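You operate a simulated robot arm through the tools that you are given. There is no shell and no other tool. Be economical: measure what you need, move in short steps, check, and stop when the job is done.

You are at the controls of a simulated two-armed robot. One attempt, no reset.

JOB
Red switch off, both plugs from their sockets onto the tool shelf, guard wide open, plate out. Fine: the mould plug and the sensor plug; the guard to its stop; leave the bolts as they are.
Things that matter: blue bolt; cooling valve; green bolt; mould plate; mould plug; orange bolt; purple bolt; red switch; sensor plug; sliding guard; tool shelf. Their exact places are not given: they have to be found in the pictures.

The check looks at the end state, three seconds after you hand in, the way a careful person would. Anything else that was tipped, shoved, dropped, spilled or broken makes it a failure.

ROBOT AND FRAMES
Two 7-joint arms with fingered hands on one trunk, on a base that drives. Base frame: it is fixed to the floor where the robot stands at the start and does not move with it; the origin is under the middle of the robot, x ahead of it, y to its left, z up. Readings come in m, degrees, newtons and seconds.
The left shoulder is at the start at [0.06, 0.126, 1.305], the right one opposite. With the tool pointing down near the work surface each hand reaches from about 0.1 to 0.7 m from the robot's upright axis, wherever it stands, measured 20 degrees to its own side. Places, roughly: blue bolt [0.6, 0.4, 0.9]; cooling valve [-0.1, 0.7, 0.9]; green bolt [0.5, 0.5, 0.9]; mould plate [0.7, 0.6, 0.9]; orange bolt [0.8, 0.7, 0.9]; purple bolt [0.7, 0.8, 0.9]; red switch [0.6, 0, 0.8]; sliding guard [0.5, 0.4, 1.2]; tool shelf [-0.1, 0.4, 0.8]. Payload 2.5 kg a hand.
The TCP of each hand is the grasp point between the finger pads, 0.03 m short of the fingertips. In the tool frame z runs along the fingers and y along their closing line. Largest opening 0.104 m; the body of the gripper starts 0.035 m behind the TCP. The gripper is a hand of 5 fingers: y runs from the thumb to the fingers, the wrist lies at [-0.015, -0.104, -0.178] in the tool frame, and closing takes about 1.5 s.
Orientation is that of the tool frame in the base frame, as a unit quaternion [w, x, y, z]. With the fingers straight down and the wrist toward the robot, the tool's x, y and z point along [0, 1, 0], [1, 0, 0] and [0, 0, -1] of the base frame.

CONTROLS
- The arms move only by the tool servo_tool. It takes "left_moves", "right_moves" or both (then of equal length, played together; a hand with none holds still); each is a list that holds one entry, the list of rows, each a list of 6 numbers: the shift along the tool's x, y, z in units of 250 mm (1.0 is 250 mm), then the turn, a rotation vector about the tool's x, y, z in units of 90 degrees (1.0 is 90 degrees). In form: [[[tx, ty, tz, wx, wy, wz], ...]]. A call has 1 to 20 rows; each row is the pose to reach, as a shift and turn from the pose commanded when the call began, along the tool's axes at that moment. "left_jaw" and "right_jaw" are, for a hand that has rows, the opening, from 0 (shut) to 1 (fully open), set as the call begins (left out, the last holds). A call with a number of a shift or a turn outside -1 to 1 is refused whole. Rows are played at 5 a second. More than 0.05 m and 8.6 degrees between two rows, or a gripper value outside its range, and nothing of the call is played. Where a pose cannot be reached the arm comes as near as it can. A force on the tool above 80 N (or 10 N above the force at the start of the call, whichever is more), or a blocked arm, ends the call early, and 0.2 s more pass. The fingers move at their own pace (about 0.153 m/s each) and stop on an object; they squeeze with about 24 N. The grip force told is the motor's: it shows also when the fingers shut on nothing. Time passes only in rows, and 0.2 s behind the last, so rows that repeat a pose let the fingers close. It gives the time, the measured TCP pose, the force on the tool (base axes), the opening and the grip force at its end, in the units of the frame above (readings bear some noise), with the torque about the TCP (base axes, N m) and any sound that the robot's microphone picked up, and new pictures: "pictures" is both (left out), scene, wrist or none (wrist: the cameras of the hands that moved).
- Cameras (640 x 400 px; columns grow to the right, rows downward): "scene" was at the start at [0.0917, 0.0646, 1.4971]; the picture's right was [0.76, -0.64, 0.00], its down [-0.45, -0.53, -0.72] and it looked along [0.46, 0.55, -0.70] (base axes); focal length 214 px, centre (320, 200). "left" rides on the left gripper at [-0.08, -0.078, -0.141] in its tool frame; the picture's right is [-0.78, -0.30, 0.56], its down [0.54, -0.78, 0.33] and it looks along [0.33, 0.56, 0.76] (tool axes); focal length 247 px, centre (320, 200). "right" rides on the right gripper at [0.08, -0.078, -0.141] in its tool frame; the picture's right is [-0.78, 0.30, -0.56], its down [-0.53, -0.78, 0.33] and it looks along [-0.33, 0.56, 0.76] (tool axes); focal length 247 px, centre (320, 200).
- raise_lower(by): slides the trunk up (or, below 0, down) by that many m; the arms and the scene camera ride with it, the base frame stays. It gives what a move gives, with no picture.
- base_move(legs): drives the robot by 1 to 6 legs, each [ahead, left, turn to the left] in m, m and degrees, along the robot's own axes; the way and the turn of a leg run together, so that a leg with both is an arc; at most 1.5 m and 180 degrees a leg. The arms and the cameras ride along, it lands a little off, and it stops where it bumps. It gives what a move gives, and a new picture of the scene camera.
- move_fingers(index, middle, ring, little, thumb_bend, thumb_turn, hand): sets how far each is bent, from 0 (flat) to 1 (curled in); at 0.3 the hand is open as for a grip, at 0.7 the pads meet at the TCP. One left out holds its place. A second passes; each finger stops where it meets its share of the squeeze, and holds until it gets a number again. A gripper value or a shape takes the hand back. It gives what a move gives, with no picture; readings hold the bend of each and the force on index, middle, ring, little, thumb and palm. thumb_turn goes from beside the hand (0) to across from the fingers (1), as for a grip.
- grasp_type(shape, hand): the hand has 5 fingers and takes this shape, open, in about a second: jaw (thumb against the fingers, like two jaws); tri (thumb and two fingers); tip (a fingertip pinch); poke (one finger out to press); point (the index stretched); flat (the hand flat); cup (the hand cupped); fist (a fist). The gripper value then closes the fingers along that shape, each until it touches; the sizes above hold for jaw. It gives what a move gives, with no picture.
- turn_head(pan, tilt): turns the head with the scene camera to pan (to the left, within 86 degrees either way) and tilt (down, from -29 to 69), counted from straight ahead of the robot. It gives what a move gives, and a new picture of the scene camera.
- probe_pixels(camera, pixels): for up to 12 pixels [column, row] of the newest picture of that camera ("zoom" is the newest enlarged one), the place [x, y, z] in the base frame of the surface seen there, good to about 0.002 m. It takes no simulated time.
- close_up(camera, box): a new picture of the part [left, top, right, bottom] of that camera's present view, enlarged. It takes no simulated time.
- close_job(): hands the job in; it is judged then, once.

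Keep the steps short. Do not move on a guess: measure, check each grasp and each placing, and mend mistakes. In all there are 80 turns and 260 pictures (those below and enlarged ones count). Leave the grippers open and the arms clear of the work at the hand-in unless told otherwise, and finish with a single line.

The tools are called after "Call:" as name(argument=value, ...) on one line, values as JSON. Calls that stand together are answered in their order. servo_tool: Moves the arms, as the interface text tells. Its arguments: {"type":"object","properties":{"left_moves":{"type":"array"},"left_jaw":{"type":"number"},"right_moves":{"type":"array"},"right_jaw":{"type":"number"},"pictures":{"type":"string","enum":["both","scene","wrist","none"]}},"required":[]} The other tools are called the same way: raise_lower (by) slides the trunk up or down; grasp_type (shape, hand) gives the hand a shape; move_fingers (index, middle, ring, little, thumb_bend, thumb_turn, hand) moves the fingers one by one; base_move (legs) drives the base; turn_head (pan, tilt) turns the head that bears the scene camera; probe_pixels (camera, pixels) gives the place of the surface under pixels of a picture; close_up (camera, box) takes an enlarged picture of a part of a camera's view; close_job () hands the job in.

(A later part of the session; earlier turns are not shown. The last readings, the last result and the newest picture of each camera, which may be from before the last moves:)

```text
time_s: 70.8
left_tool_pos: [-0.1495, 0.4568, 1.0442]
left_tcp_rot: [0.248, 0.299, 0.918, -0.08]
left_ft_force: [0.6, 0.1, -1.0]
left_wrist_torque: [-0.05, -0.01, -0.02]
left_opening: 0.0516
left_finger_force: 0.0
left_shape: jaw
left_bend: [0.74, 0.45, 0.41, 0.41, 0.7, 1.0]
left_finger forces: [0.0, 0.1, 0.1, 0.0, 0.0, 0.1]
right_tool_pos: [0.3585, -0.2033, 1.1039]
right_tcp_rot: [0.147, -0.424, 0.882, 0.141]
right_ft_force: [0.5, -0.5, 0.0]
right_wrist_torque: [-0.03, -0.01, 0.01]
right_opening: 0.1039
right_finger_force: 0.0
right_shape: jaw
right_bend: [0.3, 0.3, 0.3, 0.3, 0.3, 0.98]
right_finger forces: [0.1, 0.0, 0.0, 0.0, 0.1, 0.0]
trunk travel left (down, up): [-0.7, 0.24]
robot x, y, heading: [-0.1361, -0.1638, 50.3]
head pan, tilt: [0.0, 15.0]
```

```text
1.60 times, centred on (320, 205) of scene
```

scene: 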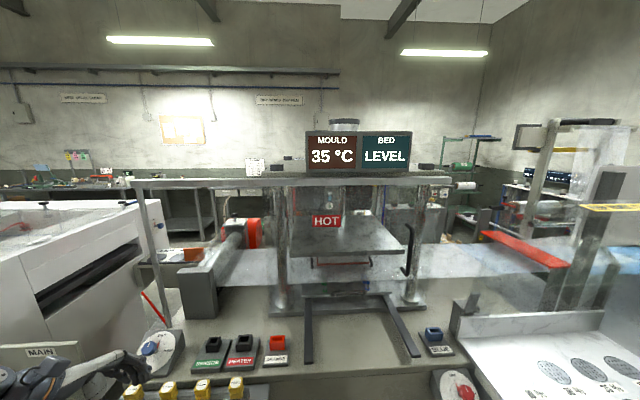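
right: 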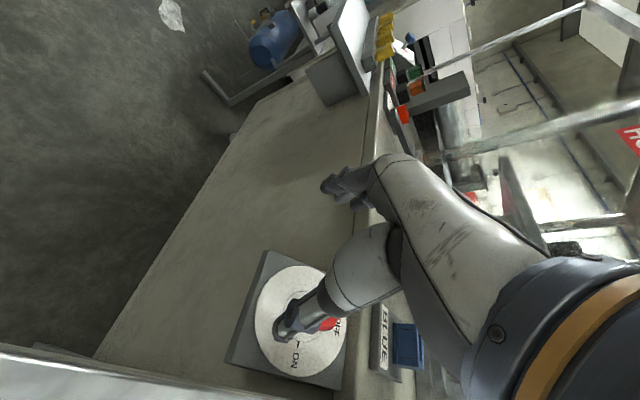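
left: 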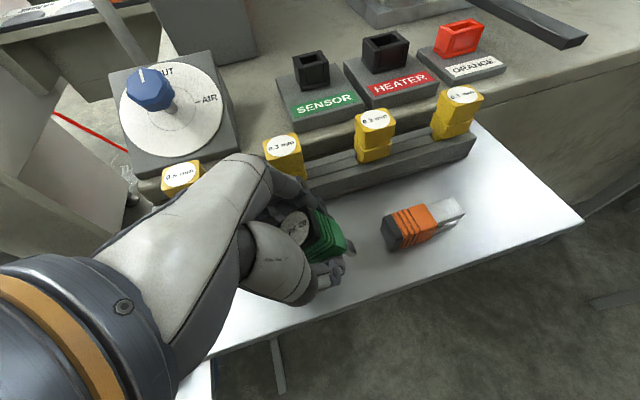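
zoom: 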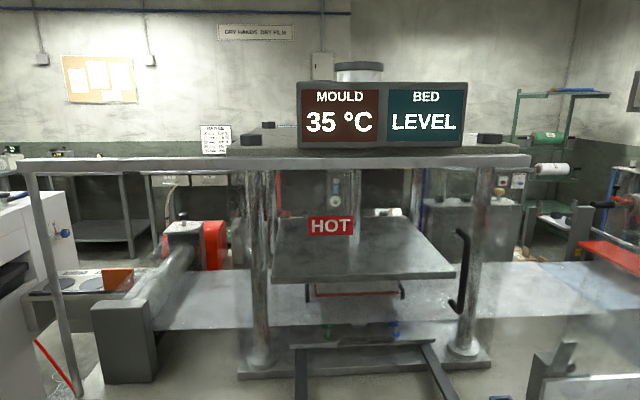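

The mould display has fallen to 35 °C. The guard's top rail runs far to the left, so the guard slides left by its black handle at (0.625,0.277). I retract and raise the left hand, then bring the robot nearer and square to the press.

Call:
servo_tool(left_moves=[[[-0.04, -0.12, -0.07, 0, 0.067, 0], [-0.08, -0.24, -0.14, 0, 0.133, 0], [-0.12, -0.36, -0.21, 0, 0.2, 0], [-0.16, -0.48, -0.28, 0, 0.267, 0], [-0.2, -0.6, -0.345, 0, 0.333, 0]]], left_jaw=1, pictures="none")

Call:
base_move(legs=[[0.198, -0.121, 3.8]])

Call:
turn_head(pan=-10, tilt=28)

```text
time_s: 72.0
left_tool_pos: [-0.2385, 0.3337, 1.1432]
left_tcp_rot: [0.002, 0.308, 0.951, 0.001]
left_ft_force: [-0.2, -0.5, -0.7]
left_wrist_torque: [-0.05, -0.02, 0.01]
left_opening: 0.1038
left_finger_force: 0.0
left_shape: jaw
left_bend: [0.3, 0.3, 0.3, 0.3, 0.3, 0.98]
left_finger forces: [0.1, 0.0, 0.1, 0.0, 0.0, 0.1]
right_tool_pos: [0.3569, -0.2032, 1.1039]
right_tcp_rot: [0.146, -0.425, 0.882, 0.141]
right_ft_force: [0.4, -1.0, 0.1]
right_wrist_torque: [0.0, -0.01, -0.01]
right_opening: 0.1036
right_finger_force: 0.1
right_shape: jaw
right_bend: [0.3, 0.3, 0.3, 0.3, 0.3, 0.98]
right_finger forces: [0.0, 0.1, 0.0, 0.0, 0.0, 0.0]
trunk travel left (down, up): [-0.7, 0.24]
robot x, y, heading: [-0.1371, -0.1625, 50.5]
head pan, tilt: [0.0, 15.0]
```

```text
time_s: 73.8
left_tool_pos: [-0.0525, 0.4102, 1.1426]
left_tcp_rot: [0.003, 0.277, 0.961, 0.0]
left_ft_force: [0.2, -0.6, 0.6]
left_wrist_torque: [0.0, -0.02, 0.02]
left_opening: 0.1038
left_finger_force: 0.0
left_shape: jaw
left_bend: [0.3, 0.3, 0.3, 0.3, 0.3, 0.98]
left_finger forces: [0.0, 0.0, 0.1, 0.0, 0.1, 0.0]
right_tool_pos: [0.5786, -0.0865, 1.1041]
right_tcp_rot: [0.142, -0.454, 0.867, 0.146]
right_ft_force: [-0.2, 0.4, 0.0]
right_wrist_torque: [-0.02, 0.02, -0.01]
right_opening: 0.1039
right_finger_force: 0.0
right_shape: jaw
right_bend: [0.3, 0.3, 0.3, 0.3, 0.3, 0.98]
right_finger forces: [0.1, 0.1, 0.0, 0.0, 0.0, 0.1]
trunk travel left (down, up): [-0.7, 0.24]
robot x, y, heading: [0.0823, -0.0807, 54.0]
head pan, tilt: [0.0, 15.0]
```

scene: 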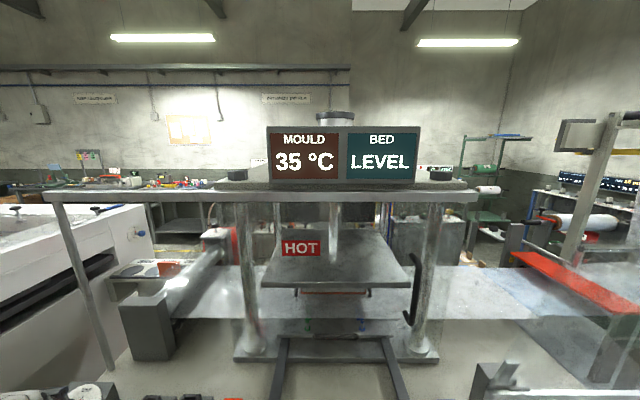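

```text
time_s: 74.5
left_tool_pos: [-0.0529, 0.4098, 1.144]
left_tcp_rot: [0.003, 0.277, 0.961, 0.0]
left_ft_force: [0.9, 0.3, -0.1]
left_wrist_torque: [0.01, 0.03, -0.01]
left_opening: 0.104
left_finger_force: 0.0
left_shape: jaw
left_bend: [0.3, 0.3, 0.3, 0.3, 0.3, 0.98]
left_finger forces: [0.0, 0.0, 0.0, 0.1, 0.0, 0.0]
right_tool_pos: [0.5762, -0.0858, 1.104]
right_tcp_rot: [0.143, -0.455, 0.867, 0.145]
right_ft_force: [-0.2, -0.7, -0.2]
right_wrist_torque: [0.04, -0.01, 0.03]
right_opening: 0.104
right_finger_force: 0.0
right_shape: jaw
right_bend: [0.3, 0.3, 0.3, 0.3, 0.3, 0.98]
right_finger forces: [0.1, 0.0, 0.0, 0.0, 0.0, 0.1]
trunk travel left (down, up): [-0.7, 0.24]
robot x, y, heading: [0.0811, -0.0792, 54.0]
head pan, tilt: [-10.0, 28.0]
```

scene: 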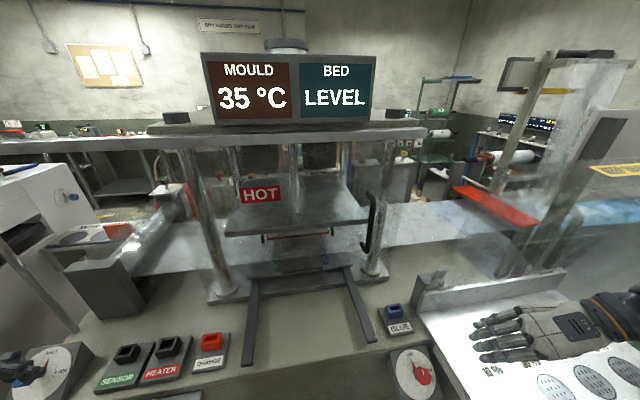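

Now I bring the right hand (shut) in front-right of the handle, fingers forward and palm down, so that the index side can push the bar left.

Call:
servo_tool(right_moves=[[[-0.0785, 0.034, 0.017, -0.029, -0.039, 0.075], [-0.157, 0.068, 0.033, -0.0585, -0.078, 0.15], [-0.2355, 0.1025, 0.05, -0.088, -0.117, 0.2245], [-0.314, 0.137, 0.067, -0.117, -0.156, 0.299], [-0.3925, 0.171, 0.083, -0.146, -0.195, 0.374], [-0.471, 0.205, 0.1, -0.1755, -0.2345, 0.449], [-0.5495, 0.239, 0.117, -0.205, -0.274, 0.524], [-0.628, 0.273, 0.133, -0.234, -0.313, 0.599], [-0.7065, 0.3075, 0.15, -0.263, -0.352, 0.6735], [-0.785, 0.342, 0.167, -0.2925, -0.391, 0.748], [-0.8635, 0.376, 0.183, -0.322, -0.43, 0.823], [-0.942, 0.41, 0.2, -0.351, -0.469, 0.898], [-0.942, 0.41, 0.2, -0.351, -0.469, 0.898]]], right_jaw=0)

Call:
close_up(camera="scene", box=[300, 130, 480, 280])

```text
time_s: 77.3
left_tool_pos: [-0.0549, 0.4122, 1.1422]
left_tcp_rot: [0.003, 0.276, 0.961, -0.001]
left_ft_force: [-0.1, -0.8, 0.4]
left_wrist_torque: [-0.01, 0.01, 0.02]
left_opening: 0.1041
left_finger_force: 0.1
left_shape: jaw
left_bend: [0.3, 0.3, 0.3, 0.3, 0.3, 0.98]
left_finger forces: [0.1, 0.1, 0.1, 0.1, 0.0, 0.0]
right_tool_pos: [0.6225, 0.0736, 1.2404]
right_tcp_rot: [0.174, 0.25, 0.782, 0.544]
right_ft_force: [-9.3, 11.7, -4.0]
right_wrist_torque: [-0.21, -0.3, -0.53]
right_opening: 0.0002
right_finger_force: 24.0
right_shape: jaw
right_bend: [0.7, 0.7, 0.7, 0.7, 0.46, 1.0]
right_finger forces: [0.0, 0.1, 0.0, 13.6, 0.0, 1.1]
right hand out of reach, approached as far as the arm can: row 8, 9, 10, 11, 12, 13
trunk travel left (down, up): [-0.7, 0.24]
robot x, y, heading: [0.0822, -0.0791, 54.2]
head pan, tilt: [-10.0, 28.0]
```

scene: 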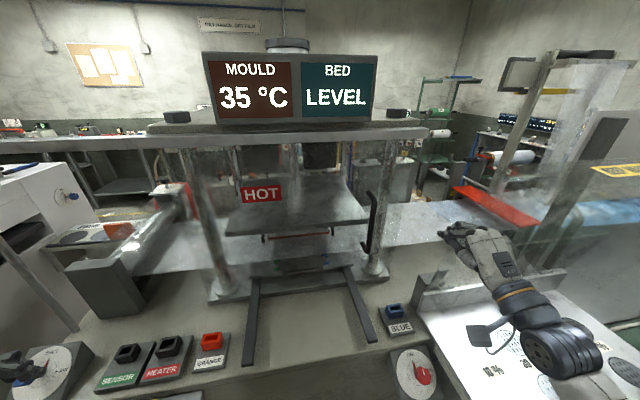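
right: 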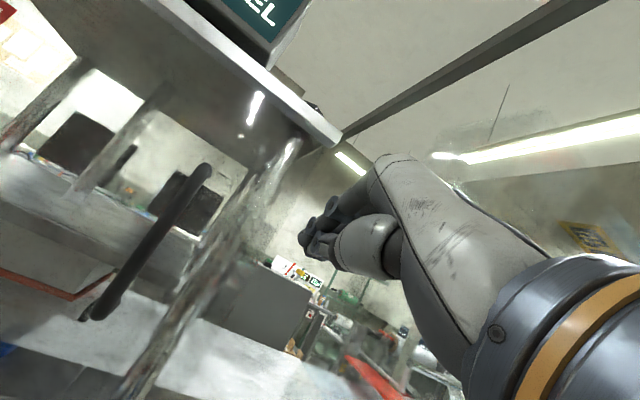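

```text
2.67 times, centred on (390, 205) of scene
```

zoom: 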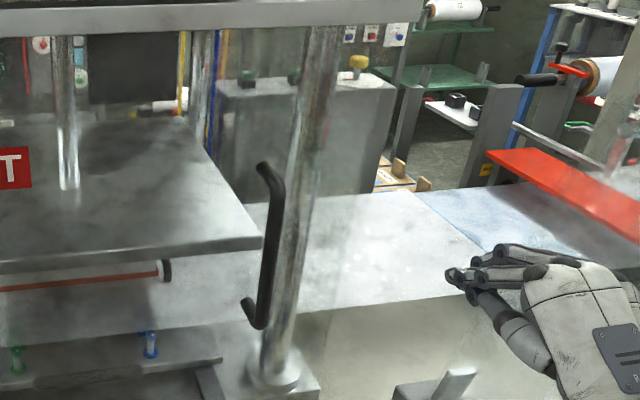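

Orientation is right, but the arm ends up 8 cm high. I lower the trunk 7 cm and then move the hand forward, still right of the handle.

Call:
raise_lower(by=-0.07)

Call:
servo_tool(right_moves=[[[0.03, 0.05, 0.13, 0, 0, 0], [0.06, 0.1, 0.26, 0, 0, 0], [0.1, 0.15, 0.4, 0, 0, 0], [0.1, 0.15, 0.4, 0, 0, 0]]])

Call:
close_up(camera="scene", box=[300, 110, 480, 260])

```text
time_s: 78.4
left_tool_pos: [-0.0547, 0.4123, 1.0723]
left_tcp_rot: [0.005, 0.278, 0.961, 0.0]
left_ft_force: [0.0, 0.7, -0.2]
left_wrist_torque: [0.0, 0.01, 0.01]
left_opening: 0.1038
left_finger_force: 0.0
left_shape: jaw
left_bend: [0.3, 0.3, 0.3, 0.3, 0.3, 0.98]
left_finger forces: [0.1, 0.1, 0.0, 0.0, 0.1, 0.0]
right_tool_pos: [0.622, 0.0719, 1.1732]
right_tcp_rot: [0.176, 0.25, 0.78, 0.546]
right_ft_force: [-17.5, 8.7, 1.7]
right_wrist_torque: [-0.43, -0.7, -1.06]
right_opening: 0.0
right_finger_force: 23.9
right_shape: jaw
right_bend: [0.7, 0.7, 0.7, 0.7, 0.46, 1.0]
right_finger forces: [0.1, 0.0, 0.0, 20.1, 0.0, 0.1]
trunk travel left (down, up): [-0.63, 0.31]
robot x, y, heading: [0.0843, -0.0761, 54.4]
head pan, tilt: [-10.0, 28.0]
```

```text
time_s: 79.4
left_tool_pos: [-0.0584, 0.4134, 1.0715]
left_tcp_rot: [0.006, 0.277, 0.961, -0.001]
left_ft_force: [0.0, -0.2, -0.5]
left_wrist_torque: [-0.01, 0.0, 0.01]
left_opening: 0.1041
left_finger_force: 0.1
left_shape: jaw
left_bend: [0.3, 0.3, 0.3, 0.3, 0.3, 0.98]
left_finger forces: [0.0, 0.1, 0.0, 0.0, 0.0, 0.0]
right_tool_pos: [0.6356, 0.089, 1.2084]
right_tcp_rot: [0.174, 0.243, 0.784, 0.544]
right_ft_force: [-51.8, 27.5, -15.8]
right_wrist_torque: [0.16, -1.76, -3.4]
right_opening: 0.0
right_finger_force: 24.6
right_shape: jaw
right_bend: [0.7, 0.7, 0.7, 0.7, 0.46, 1.0]
right_finger forces: [0.0, 0.0, 0.0, 49.8, 0.1, 7.9]
right hand out of reach, approached as far as the arm can: row 1, 2, 3, 4
trunk travel left (down, up): [-0.63, 0.31]
robot x, y, heading: [0.0826, -0.0804, 54.2]
head pan, tilt: [-10.0, 28.0]
```

scene: 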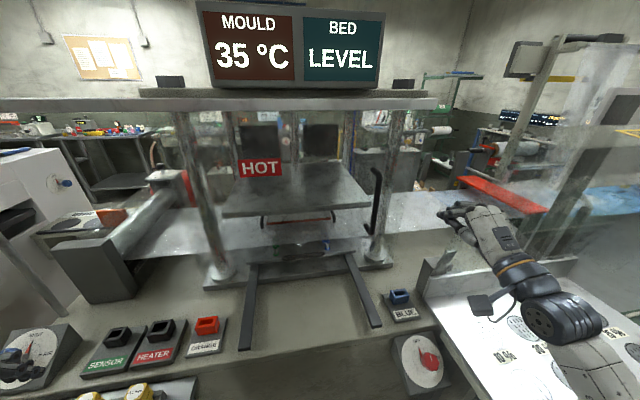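
right: 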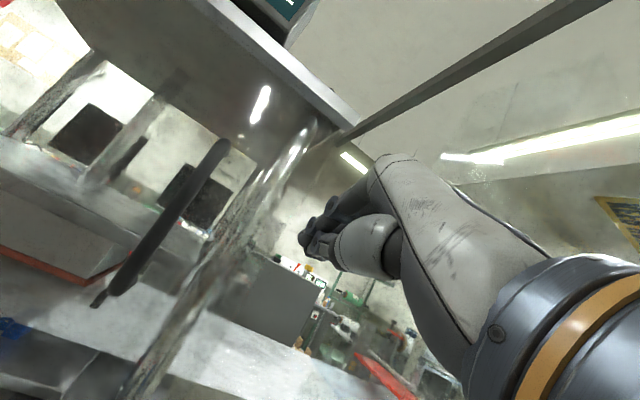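

```text
2.67 times, centred on (390, 185) of scene
```

zoom: 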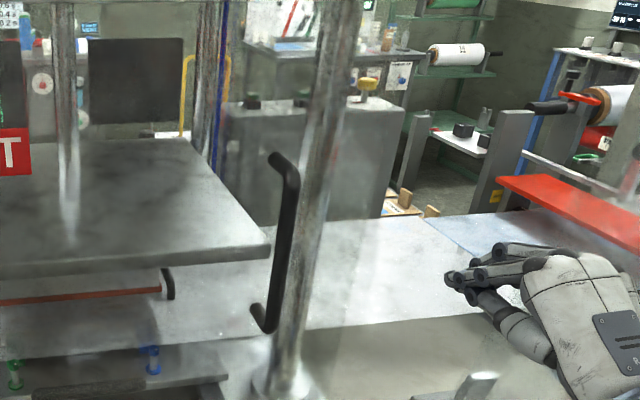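

The little finger meets 50 N: something to the right of the hand, likely a clear panel, touches it. I back off left and backward at once.

Call:
servo_tool(right_moves=[[[0.1, 0, -0.06, 0, 0, 0], [0.2, 0, -0.16, 0, 0, 0], [0.2, 0, -0.28, 0, 0, 0], [0.2, 0, -0.4, 0, 0, 0]]])

Call:
turn_head(pan=-40, tilt=30)

Call:
probe_pixels(camera="scene", pixels=[[320, 100], [360, 100], [400, 100], [440, 100], [480, 100], [320, 200], [360, 160], [400, 160], [440, 160], [520, 160], [300, 140], [280, 200]])

```text
time_s: 80.4
left_tool_pos: [-0.0536, 0.4089, 1.0739]
left_tcp_rot: [0.003, 0.277, 0.961, 0.0]
left_ft_force: [-0.1, 0.2, 0.1]
left_wrist_torque: [0.02, -0.01, -0.01]
left_opening: 0.1039
left_finger_force: 0.0
left_shape: jaw
left_bend: [0.3, 0.3, 0.3, 0.3, 0.3, 0.98]
left_finger forces: [0.0, 0.0, 0.0, 0.0, 0.0, 0.0]
right_tool_pos: [0.5735, 0.0319, 1.2394]
right_tcp_rot: [0.176, 0.251, 0.779, 0.547]
right_ft_force: [0.0, -0.1, 0.2]
right_wrist_torque: [-0.03, -0.03, 0.0]
right_opening: 0.0
right_finger_force: 23.9
right_shape: jaw
right_bend: [0.7, 0.7, 0.7, 0.7, 0.46, 1.0]
right_finger forces: [0.0, 0.0, 0.1, 0.0, 0.0, 0.1]
right hand out of reach, approached as far as the arm can: row 4
trunk travel left (down, up): [-0.63, 0.31]
robot x, y, heading: [0.0842, -0.0789, 54.0]
head pan, tilt: [-10.0, 28.0]
```

scene: 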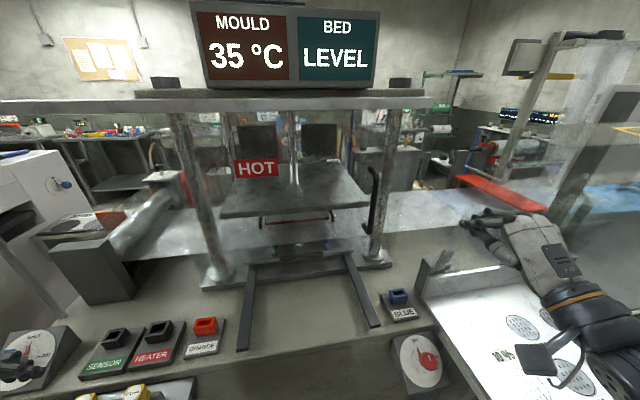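
right: 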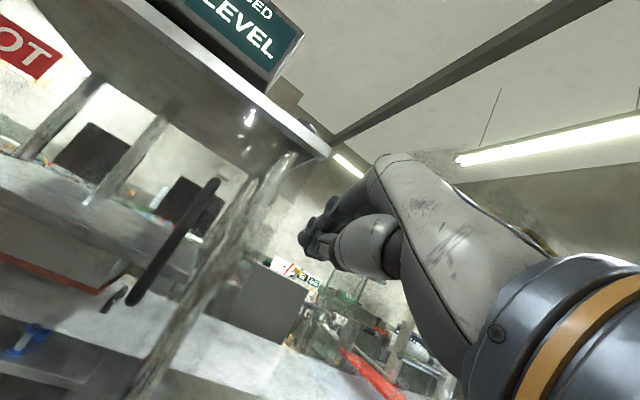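

```text
time_s: 81.3
left_tool_pos: [-0.0539, 0.4089, 1.074]
left_tcp_rot: [0.002, 0.278, 0.961, 0.0]
left_ft_force: [-0.5, -0.3, 0.0]
left_wrist_torque: [0.01, 0.01, -0.04]
left_opening: 0.1041
left_finger_force: 0.0
left_shape: jaw
left_bend: [0.3, 0.3, 0.3, 0.3, 0.3, 0.98]
left_finger forces: [0.0, 0.0, 0.0, 0.0, 0.1, 0.0]
right_tool_pos: [0.5747, 0.0323, 1.2397]
right_tcp_rot: [0.175, 0.251, 0.78, 0.546]
right_ft_force: [-0.7, -0.5, 0.2]
right_wrist_torque: [0.01, -0.01, 0.01]
right_opening: 0.0002
right_finger_force: 23.6
right_shape: jaw
right_bend: [0.7, 0.7, 0.7, 0.7, 0.46, 1.0]
right_finger forces: [0.1, 0.0, 0.1, 0.0, 0.0, 0.1]
trunk travel left (down, up): [-0.63, 0.31]
robot x, y, heading: [0.084, -0.0791, 54.5]
head pan, tilt: [-40.0, 30.0]
```

scene: 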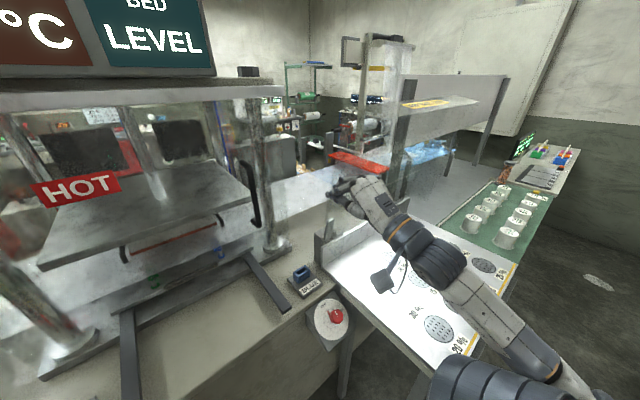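

```text
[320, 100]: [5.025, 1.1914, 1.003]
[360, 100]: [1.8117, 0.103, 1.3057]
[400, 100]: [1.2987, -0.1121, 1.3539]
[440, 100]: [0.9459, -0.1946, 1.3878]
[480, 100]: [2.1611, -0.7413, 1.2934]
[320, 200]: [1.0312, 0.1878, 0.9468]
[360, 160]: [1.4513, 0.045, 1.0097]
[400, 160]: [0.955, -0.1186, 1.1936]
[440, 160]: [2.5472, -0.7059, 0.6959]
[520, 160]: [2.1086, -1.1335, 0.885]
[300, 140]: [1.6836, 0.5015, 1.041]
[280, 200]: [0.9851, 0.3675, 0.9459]
```

The forces are gone; no change visible in the scene. There seems to be a clear side panel at about u=0.52, so I must stay left of it. I step left to just right of the handle's line and slightly forward.

Call:
servo_tool(right_moves=[[[0.11, 0, 0, 0, 0, 0], [0.224, 0, 0, 0, 0, 0], [0.224, -0.05, 0.15, 0, 0, 0], [0.224, -0.104, 0.294, 0, 0, 0], [0.224, -0.104, 0.294, 0, 0, 0]]])

Call:
close_up(camera="scene", box=[180, 80, 400, 260])

```text
time_s: 82.5
left_tool_pos: [-0.0541, 0.4099, 1.0733]
left_tcp_rot: [0.003, 0.278, 0.961, 0.0]
left_ft_force: [0.3, -0.2, 0.8]
left_wrist_torque: [-0.02, 0.04, -0.01]
left_opening: 0.1041
left_finger_force: 0.0
left_shape: jaw
left_bend: [0.3, 0.3, 0.3, 0.3, 0.3, 0.98]
left_finger forces: [0.1, 0.1, 0.0, 0.1, 0.0, 0.0]
right_tool_pos: [0.5669, 0.0798, 1.2085]
right_tcp_rot: [0.177, 0.252, 0.779, 0.546]
right_ft_force: [0.3, 0.4, -0.1]
right_wrist_torque: [-0.02, 0.04, -0.01]
right_opening: 0.0
right_finger_force: 24.0
right_shape: jaw
right_bend: [0.7, 0.7, 0.7, 0.7, 0.46, 1.0]
right_finger forces: [0.0, 0.1, 0.1, 0.0, 0.0, 0.0]
right hand out of reach, approached as far as the arm can: row 1, 2, 3, 4, 5
trunk travel left (down, up): [-0.63, 0.31]
robot x, y, heading: [0.0813, -0.0761, 54.2]
head pan, tilt: [-40.0, 30.0]
```

scene: 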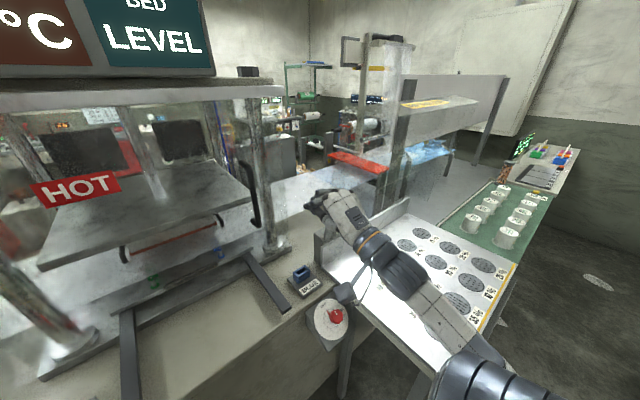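
right: 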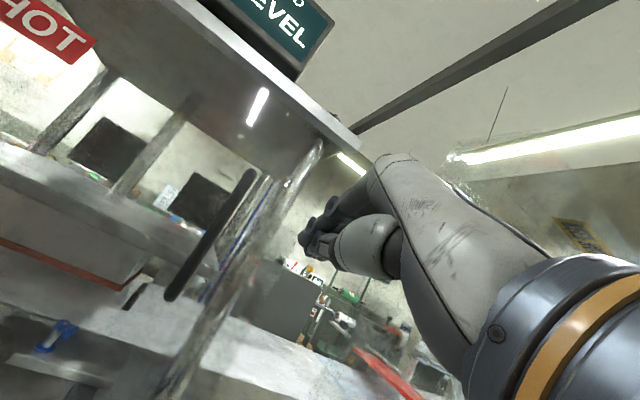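

```text
2.22 times, centred on (290, 170) of scene
```

zoom: 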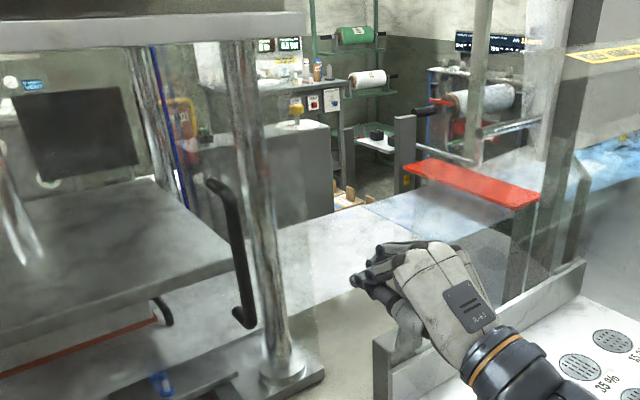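

The hand is at u=0.41, f=0.40, between handle and panel. I move it forward 0.16 m beside the bar.

Call:
servo_tool(right_moves=[[[0.018, 0.03, 0.13, 0, 0, 0], [0.036, 0.06, 0.26, 0, 0, 0], [0.054, 0.1, 0.4, 0, 0, 0], [0.07, 0.148, 0.54, 0, 0, 0], [0.07, 0.148, 0.6, 0, 0, 0], [0.07, 0.148, 0.6, 0, 0, 0]]])

Call:
close_up(camera="scene", box=[180, 80, 400, 260])

```text
time_s: 83.9
left_tool_pos: [-0.0523, 0.4093, 1.075]
left_tcp_rot: [0.002, 0.277, 0.961, 0.0]
left_ft_force: [-1.3, -0.3, 0.2]
left_wrist_torque: [0.01, 0.01, 0.0]
left_opening: 0.1041
left_finger_force: 0.1
left_shape: jaw
left_bend: [0.3, 0.3, 0.3, 0.3, 0.3, 0.98]
left_finger forces: [0.0, 0.1, 0.1, 0.0, 0.1, 0.0]
right_tool_pos: [0.6089, 0.0854, 1.2194]
right_tcp_rot: [0.175, 0.253, 0.78, 0.545]
right_ft_force: [0.0, 0.0, -0.6]
right_wrist_torque: [0.03, 0.0, 0.0]
right_opening: 0.0001
right_finger_force: 24.4
right_shape: jaw
right_bend: [0.7, 0.7, 0.7, 0.7, 0.46, 1.0]
right_finger forces: [0.1, 0.0, 0.0, 0.0, 0.1, 0.1]
right hand out of reach, approached as far as the arm can: row 1, 2, 3, 4, 5, 6
trunk travel left (down, up): [-0.63, 0.31]
robot x, y, heading: [0.0788, -0.0831, 54.3]
head pan, tilt: [-40.0, 30.0]
```

scene: 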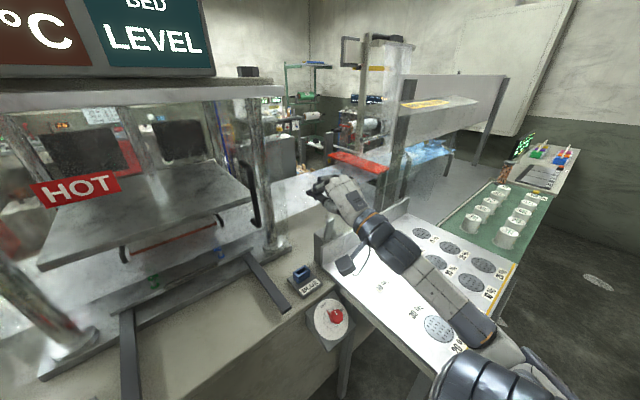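
right: 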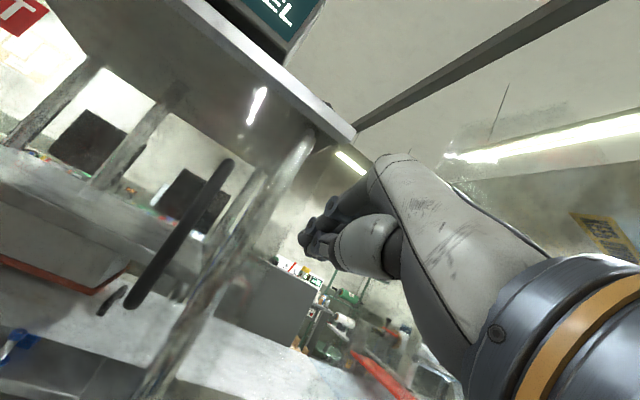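

```text
2.22 times, centred on (290, 170) of scene
```

zoom: 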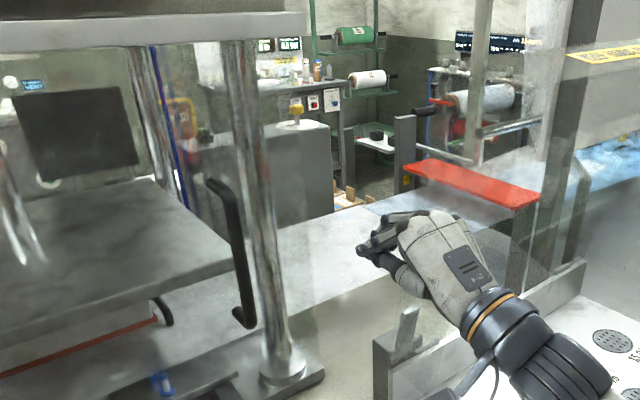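

The arm's wrist limits this posture. I reduce the forward tilt to about 40°, where the reach was better, and go toward the handle's right side.

Call:
servo_tool(right_moves=[[[0.04, -0.01, 0.06, 0.08, 0, 0], [0.08, -0.02, 0.13, 0.16, 0, 0], [0.12, -0.03, 0.2, 0.24, 0, 0], [0.16, -0.04, 0.27, 0.333, 0, 0], [0.204, -0.047, 0.333, 0.333, 0, 0], [0.204, -0.047, 0.333, 0.333, 0, 0]]])

Call:
close_up(camera="scene", box=[180, 80, 400, 260])

```text
time_s: 85.3
left_tool_pos: [-0.0535, 0.409, 1.072]
left_tcp_rot: [0.003, 0.277, 0.961, 0.0]
left_ft_force: [-0.2, 0.2, -0.3]
left_wrist_torque: [0.01, -0.02, 0.03]
left_opening: 0.1039
left_finger_force: 0.0
left_shape: jaw
left_bend: [0.3, 0.3, 0.3, 0.3, 0.3, 0.98]
left_finger forces: [0.1, 0.1, 0.0, 0.0, 0.1, 0.0]
right_tool_pos: [0.6089, 0.1775, 1.1791]
right_tcp_rot: [0.105, 0.29, 0.894, 0.325]
right_ft_force: [0.2, -0.1, 0.2]
right_wrist_torque: [-0.02, -0.01, 0.01]
right_opening: 0.0
right_finger_force: 23.7
right_shape: jaw
right_bend: [0.7, 0.7, 0.7, 0.7, 0.46, 1.0]
right_finger forces: [0.0, 0.0, 0.0, 0.0, 0.0, 0.1]
right hand out of reach, approached as far as the arm can: row 1, 2, 3
trunk travel left (down, up): [-0.63, 0.31]
robot x, y, heading: [0.0804, -0.0793, 54.6]
head pan, tilt: [-40.0, 30.0]
```

scene: 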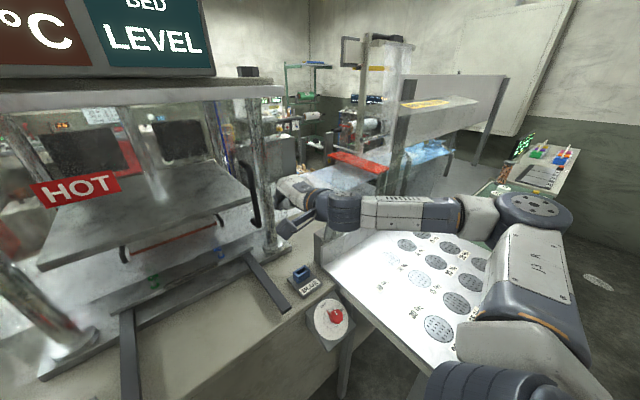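
right: 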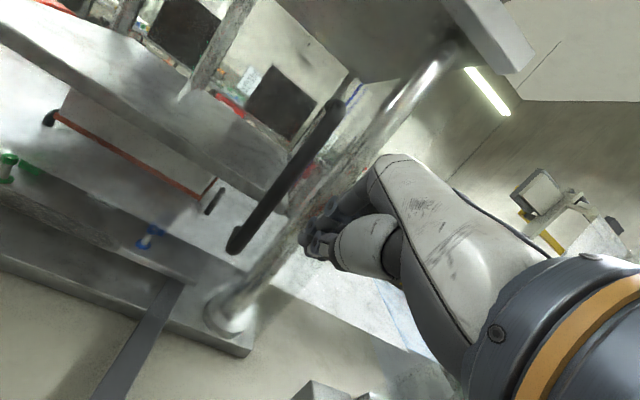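

```text
2.22 times, centred on (290, 170) of scene
```

zoom: 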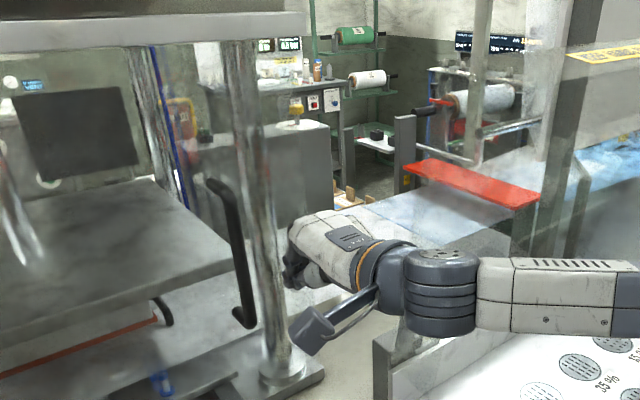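

Reached: u=0.389, f=0.50, z=1.18. Forward 72 mm beside the bar.

Call:
servo_tool(right_moves=[[[0, 0.08, 0.065, 0, 0, 0], [0, 0.16, 0.13, 0, 0, 0], [0, 0.22, 0.185, 0, 0, 0], [0, 0.22, 0.185, 0, 0, 0]]])

Call:
close_up(camera="scene", box=[210, 110, 350, 260])

```text
time_s: 86.3
left_tool_pos: [-0.0543, 0.4095, 1.0744]
left_tcp_rot: [0.003, 0.278, 0.961, 0.0]
left_ft_force: [-0.1, 0.1, 0.5]
left_wrist_torque: [0.0, -0.01, 0.01]
left_opening: 0.1039
left_finger_force: 0.2
left_shape: jaw
left_bend: [0.3, 0.3, 0.3, 0.3, 0.3, 0.98]
left_finger forces: [0.0, 0.0, 0.0, 0.1, 0.0, 0.0]
right_tool_pos: [0.6502, 0.2356, 1.179]
right_tcp_rot: [0.104, 0.289, 0.894, 0.326]
right_ft_force: [-0.4, 0.6, -0.1]
right_wrist_torque: [0.01, -0.02, -0.01]
right_opening: 0.0001
right_finger_force: 24.4
right_shape: jaw
right_bend: [0.7, 0.7, 0.7, 0.7, 0.46, 1.0]
right_finger forces: [0.1, 0.0, 0.0, 0.1, 0.0, 0.0]
trunk travel left (down, up): [-0.63, 0.31]
robot x, y, heading: [0.0821, -0.0796, 54.1]
head pan, tilt: [-40.0, 30.0]
```

scene: 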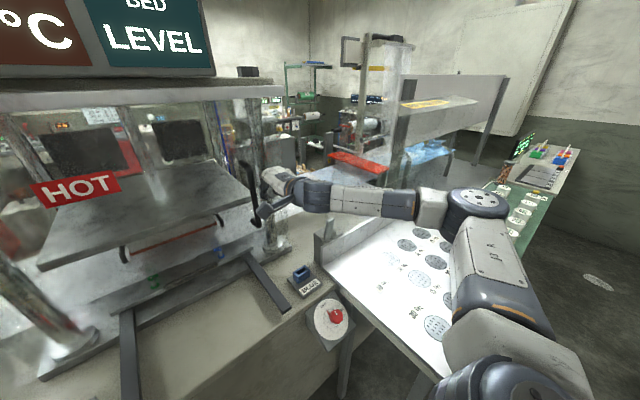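
right: 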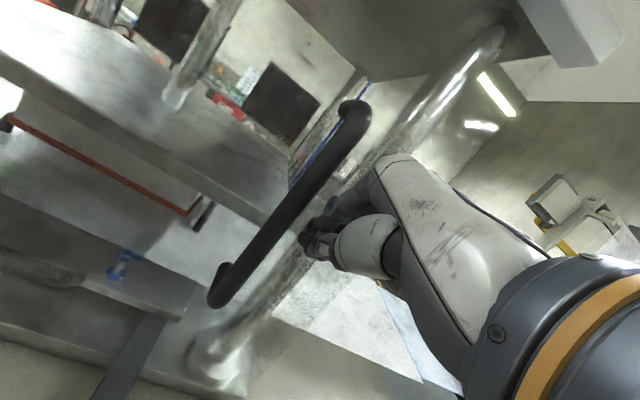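

```text
2.67 times, centred on (280, 185) of scene
```

zoom: 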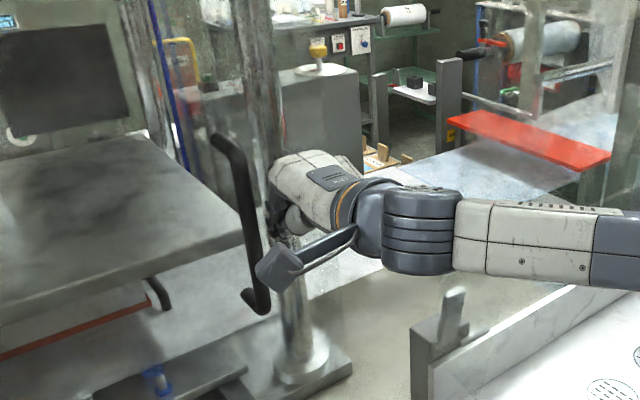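

Beside the bar. I push left 0.12 m.

Call:
servo_tool(right_moves=[[[0.08, 0, 0, 0, 0, 0], [0.16, 0, 0, 0, 0, 0], [0.24, 0, 0, 0, 0, 0], [0.32, 0, 0, 0, 0, 0], [0.4, 0, 0, 0, 0, 0], [0.48, 0, 0, 0, 0, 0]]])

```text
time_s: 87.7
left_tool_pos: [-0.0536, 0.4084, 1.0742]
left_tcp_rot: [0.003, 0.277, 0.961, 0.0]
left_ft_force: [0.0, -1.1, 0.7]
left_wrist_torque: [0.03, -0.01, -0.01]
left_opening: 0.1037
left_finger_force: 0.1
left_shape: jaw
left_bend: [0.3, 0.3, 0.3, 0.3, 0.3, 0.98]
left_finger forces: [0.0, 0.1, 0.0, 0.0, 0.1, 0.0]
right_tool_pos: [0.5519, 0.3071, 1.1791]
right_tcp_rot: [0.104, 0.288, 0.894, 0.326]
right_ft_force: [-0.4, 0.0, -0.6]
right_wrist_torque: [0.0, -0.01, 0.02]
right_opening: 0.0
right_finger_force: 24.0
right_shape: jaw
right_bend: [0.7, 0.7, 0.7, 0.7, 0.46, 1.0]
right_finger forces: [0.1, 0.0, 0.0, 0.0, 0.1, 0.0]
trunk travel left (down, up): [-0.63, 0.31]
robot x, y, heading: [0.0824, -0.0807, 54.3]
head pan, tilt: [-40.0, 30.0]
```

scene: 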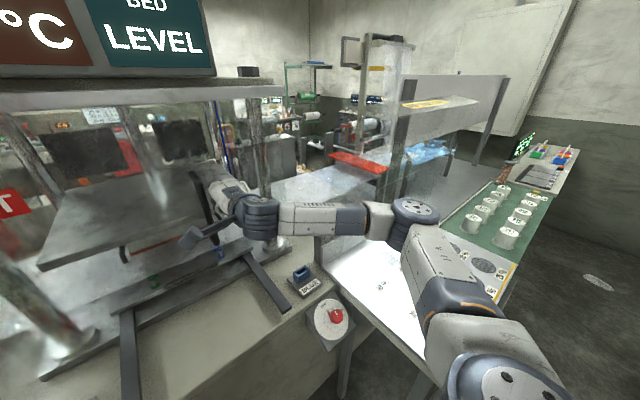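
right: 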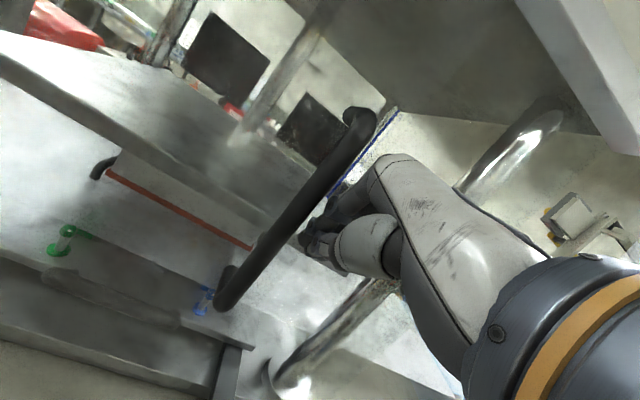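

The guard slides freely. I continue left 0.25 m, with the left hand moving 0.1 m out of the way.

Call:
servo_tool(right_moves=[[[0.12, 0, 0, 0, 0, 0], [0.24, 0, 0, 0, 0, 0], [0.36, 0, 0, 0, 0, 0], [0.48, 0, 0, 0, 0, 0], [0.6, 0, 0, 0, 0, 0], [0.72, 0, 0, 0, 0, 0], [0.84, 0, 0, 0, 0, 0], [0.96, 0, 0, 0, 0, 0]]], left_moves=[[[0.06, -0.02, -0.06, 0, 0, 0], [0.12, -0.04, -0.12, 0, 0, 0], [0.18, -0.06, -0.18, 0, 0, 0], [0.24, -0.08, -0.24, 0, 0, 0], [0.3, -0.1, -0.3, 0, 0, 0], [0.36, -0.12, -0.36, 0, 0, 0], [0.4, -0.14, -0.4, 0, 0, 0], [0.4, -0.14, -0.4, 0, 0, 0]]], pictures="none")

Call:
turn_head(pan=0, tilt=25)

```text
time_s: 89.5
left_tool_pos: [-0.1583, 0.4342, 1.1742]
left_tcp_rot: [0.002, 0.277, 0.961, 0.001]
left_ft_force: [-0.3, -0.2, -0.2]
left_wrist_torque: [0.03, -0.06, 0.03]
left_opening: 0.1041
left_finger_force: 0.0
left_shape: jaw
left_bend: [0.3, 0.3, 0.3, 0.3, 0.3, 0.98]
left_finger forces: [0.1, 0.0, 0.1, 0.0, 0.0, 0.1]
right_tool_pos: [0.3576, 0.4477, 1.1806]
right_tcp_rot: [0.104, 0.289, 0.894, 0.325]
right_ft_force: [0.2, -1.3, 0.3]
right_wrist_torque: [-0.02, -0.01, -0.02]
right_opening: 0.0
right_finger_force: 23.9
right_shape: jaw
right_bend: [0.7, 0.7, 0.7, 0.7, 0.47, 1.0]
right_finger forces: [0.0, 0.1, 0.1, 0.0, 0.0, 0.0]
trunk travel left (down, up): [-0.63, 0.31]
robot x, y, heading: [0.0788, -0.078, 54.4]
head pan, tilt: [-40.0, 30.0]
```

```text
time_s: 90.6
left_tool_pos: [-0.1567, 0.4343, 1.1741]
left_tcp_rot: [0.003, 0.277, 0.961, 0.0]
left_ft_force: [0.2, 0.0, 0.6]
left_wrist_torque: [0.01, -0.01, -0.01]
left_opening: 0.104
left_finger_force: 0.0
left_shape: jaw
left_bend: [0.3, 0.3, 0.3, 0.3, 0.3, 0.98]
left_finger forces: [0.0, 0.0, 0.0, 0.1, 0.0, 0.0]
right_tool_pos: [0.3594, 0.4462, 1.1822]
right_tcp_rot: [0.104, 0.289, 0.894, 0.326]
right_ft_force: [0.5, -0.6, 0.2]
right_wrist_torque: [-0.02, 0.04, -0.03]
right_opening: 0.0
right_finger_force: 23.8
right_shape: jaw
right_bend: [0.7, 0.7, 0.7, 0.7, 0.47, 1.0]
right_finger forces: [0.0, 0.0, 0.1, 0.1, 0.0, 0.0]
trunk travel left (down, up): [-0.63, 0.31]
robot x, y, heading: [0.0811, -0.0771, 54.2]
head pan, tilt: [0.0, 25.0]
```

scene: 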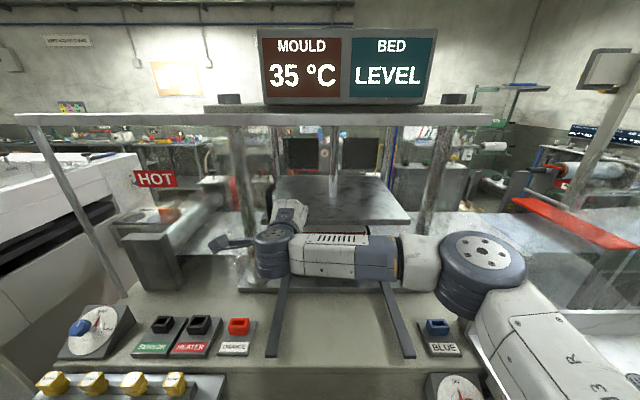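

The HOT sign rides on the guard and moves left. I continue, with smaller steps, until the stop.

Call:
servo_tool(right_moves=[[[0.06, 0, 0, 0, 0, 0], [0.12, 0, 0, 0, 0, 0], [0.18, 0, 0, 0, 0, 0], [0.24, 0, 0, 0, 0, 0], [0.3, 0, 0, 0, 0, 0], [0.36, 0, 0, 0, 0, 0], [0.42, 0, 0, 0, 0, 0], [0.48, 0, 0, 0, 0, 0]]])

```text
time_s: 92.4
left_tool_pos: [-0.1515, 0.4282, 1.1771]
left_tcp_rot: [0.001, 0.278, 0.96, 0.001]
left_ft_force: [-0.4, -0.3, -0.7]
left_wrist_torque: [-0.02, -0.03, 0.01]
left_opening: 0.104
left_finger_force: 0.0
left_shape: jaw
left_bend: [0.3, 0.3, 0.3, 0.3, 0.3, 0.98]
left_finger forces: [0.0, 0.0, 0.0, 0.1, 0.1, 0.0]
right_tool_pos: [0.2804, 0.5051, 1.1802]
right_tcp_rot: [0.108, 0.301, 0.89, 0.324]
right_ft_force: [22.8, -39.1, -9.7]
right_wrist_torque: [0.79, 0.36, 0.19]
right_opening: 0.0
right_finger_force: 24.0
right_shape: jaw
right_bend: [0.7, 0.7, 0.7, 0.7, 0.46, 1.0]
right_finger forces: [44.9, 0.0, 0.1, 0.1, 0.0, 0.0]
right hand out of reach, approached as far as the arm can: row 8
trunk travel left (down, up): [-0.63, 0.31]
robot x, y, heading: [0.084, -0.0804, 54.3]
head pan, tilt: [0.0, 25.0]
```

scene: 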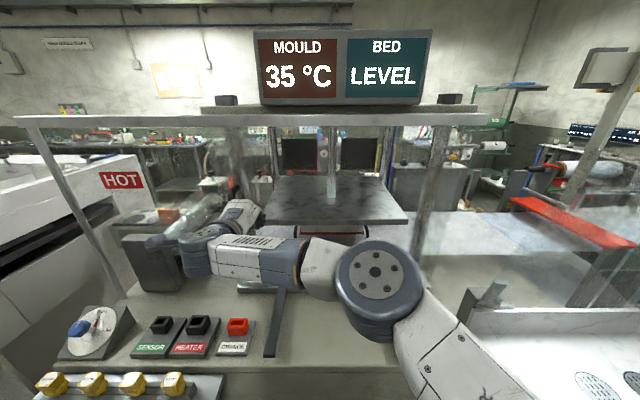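
right: 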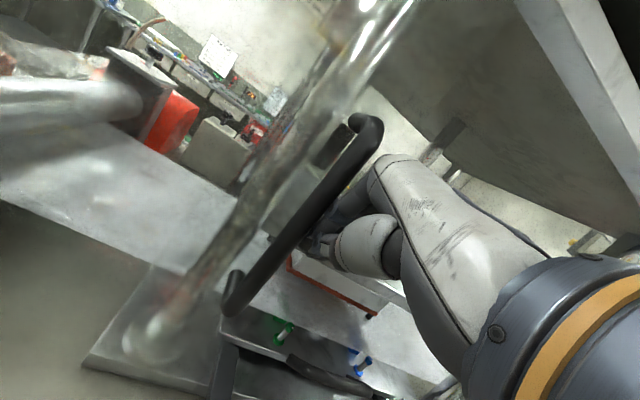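

45 N against the index after free sliding: the stop is reached. I move the hand off to the right and back.

Call:
servo_tool(right_moves=[[[-0.12, 0, 0, 0, 0, 0], [-0.24, 0, 0, 0, 0, 0], [-0.36, -0.08, -0.065, 0, 0, 0], [-0.48, -0.16, -0.13, 0, 0, 0], [-0.6, -0.28, -0.24, 0, 0, 0], [-0.72, -0.4, -0.35, 0, 0, 0], [-0.84, -0.5, -0.45, 0, 0, 0]]], right_jaw=1, pictures="none")

Call:
turn_head(pan=10, tilt=30)

Call:
close_up(camera="scene", box=[180, 100, 420, 260])

```text
refused: row 5 steps farther than a row can; nothing moved
```

```text
time_s: 93.1
left_tool_pos: [-0.1542, 0.429, 1.1772]
left_tcp_rot: [0.0, 0.277, 0.961, 0.001]
left_ft_force: [0.7, -0.1, -0.1]
left_wrist_torque: [0.0, -0.01, 0.03]
left_opening: 0.104
left_finger_force: 0.0
left_shape: jaw
left_bend: [0.3, 0.3, 0.3, 0.3, 0.3, 0.98]
left_finger forces: [0.0, 0.0, 0.0, 0.0, 0.0, 0.0]
right_tool_pos: [0.2797, 0.5057, 1.1814]
right_tcp_rot: [0.107, 0.302, 0.891, 0.322]
right_ft_force: [26.5, -43.1, -14.3]
right_wrist_torque: [0.81, 0.38, 0.14]
right_opening: 0.0002
right_finger_force: 24.1
right_shape: jaw
right_bend: [0.7, 0.7, 0.7, 0.7, 0.46, 1.0]
right_finger forces: [49.6, 0.0, 0.0, 0.1, 0.0, 0.1]
trunk travel left (down, up): [-0.63, 0.31]
robot x, y, heading: [0.0841, -0.0756, 54.0]
head pan, tilt: [10.0, 30.0]
```

scene: 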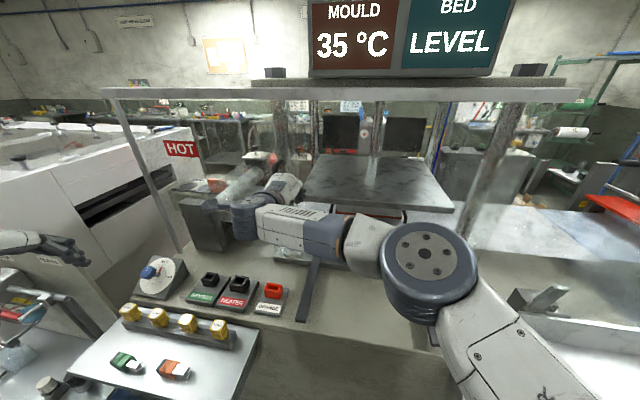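

```text
2.50 times, centred on (300, 180) of scene
```

zoom: 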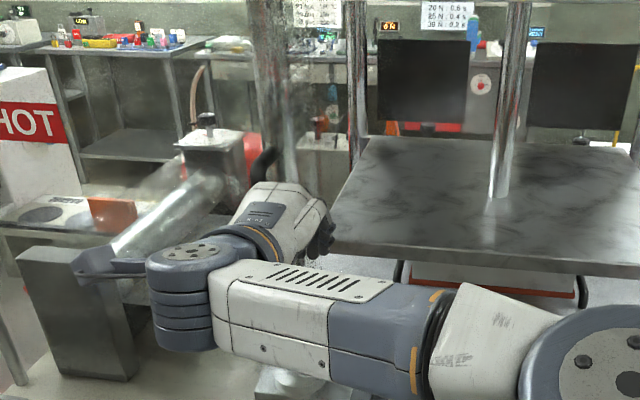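

Call:
servo_tool(right_moves=[[[-0.1, 0, 0, 0, 0, 0], [-0.22, 0, 0, 0, 0, 0], [-0.33, -0.06, -0.05, 0, 0, 0], [-0.44, -0.12, -0.1, 0, 0, 0], [-0.55, -0.18, -0.15, 0, 0, 0], [-0.66, -0.24, -0.2, 0, 0, 0], [-0.77, -0.3, -0.25, 0, 0, 0], [-0.88, -0.36, -0.3, 0, 0, 0]]], pictures="none")

Call:
turn_head(pan=5, tilt=38)

Call:
close_up(camera="scene", box=[180, 60, 420, 260])

```text
time_s: 94.9
left_tool_pos: [-0.157, 0.4329, 1.1745]
left_tcp_rot: [0.002, 0.278, 0.961, 0.0]
left_ft_force: [0.4, 0.2, 0.5]
left_wrist_torque: [-0.01, -0.02, 0.02]
left_opening: 0.1041
left_finger_force: 0.2
left_shape: jaw
left_bend: [0.3, 0.3, 0.3, 0.3, 0.3, 0.98]
left_finger forces: [0.0, 0.1, 0.1, 0.0, 0.0, 0.1]
right_tool_pos: [0.3771, 0.2864, 1.1821]
right_tcp_rot: [0.105, 0.29, 0.894, 0.326]
right_ft_force: [0.1, -0.1, 0.2]
right_wrist_torque: [0.0, -0.02, 0.0]
right_opening: 0.0
right_finger_force: 24.1
right_shape: jaw
right_bend: [0.7, 0.7, 0.7, 0.7, 0.47, 1.0]
right_finger forces: [0.0, 0.1, 0.0, 0.1, 0.0, 0.1]
trunk travel left (down, up): [-0.63, 0.31]
robot x, y, heading: [0.0828, -0.0782, 54.1]
head pan, tilt: [10.0, 30.0]
```

```text
time_s: 95.6
left_tool_pos: [-0.1568, 0.4338, 1.1738]
left_tcp_rot: [0.003, 0.278, 0.961, 0.0]
left_ft_force: [0.4, -0.5, -0.5]
left_wrist_torque: [0.01, 0.0, 0.01]
left_opening: 0.1043
left_finger_force: 0.1
left_shape: jaw
left_bend: [0.3, 0.3, 0.3, 0.3, 0.3, 0.98]
left_finger forces: [0.0, 0.0, 0.0, 0.1, 0.0, 0.0]
right_tool_pos: [0.378, 0.2863, 1.1812]
right_tcp_rot: [0.105, 0.29, 0.894, 0.326]
right_ft_force: [-0.6, 0.0, -0.3]
right_wrist_torque: [0.03, -0.02, -0.02]
right_opening: 0.0
right_finger_force: 24.0
right_shape: jaw
right_bend: [0.7, 0.7, 0.7, 0.7, 0.47, 1.0]
right_finger forces: [0.0, 0.1, 0.0, 0.0, 0.0, 0.0]
trunk travel left (down, up): [-0.63, 0.31]
robot x, y, heading: [0.0829, -0.0801, 54.2]
head pan, tilt: [5.0, 38.0]
```

scene: 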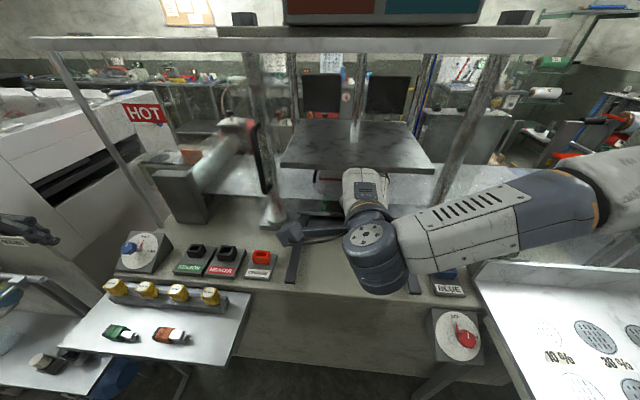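

```text
2.00 times, centred on (300, 160) of scene
```

zoom: 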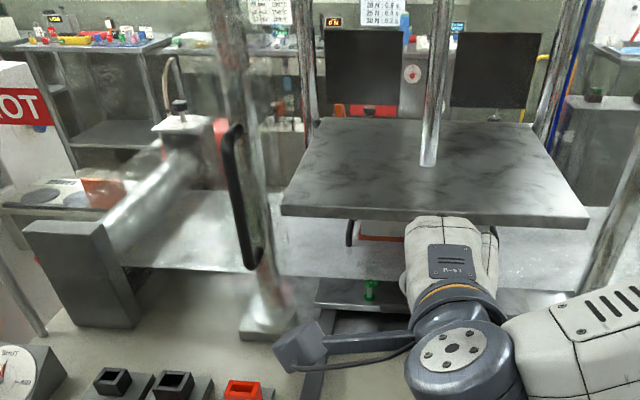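

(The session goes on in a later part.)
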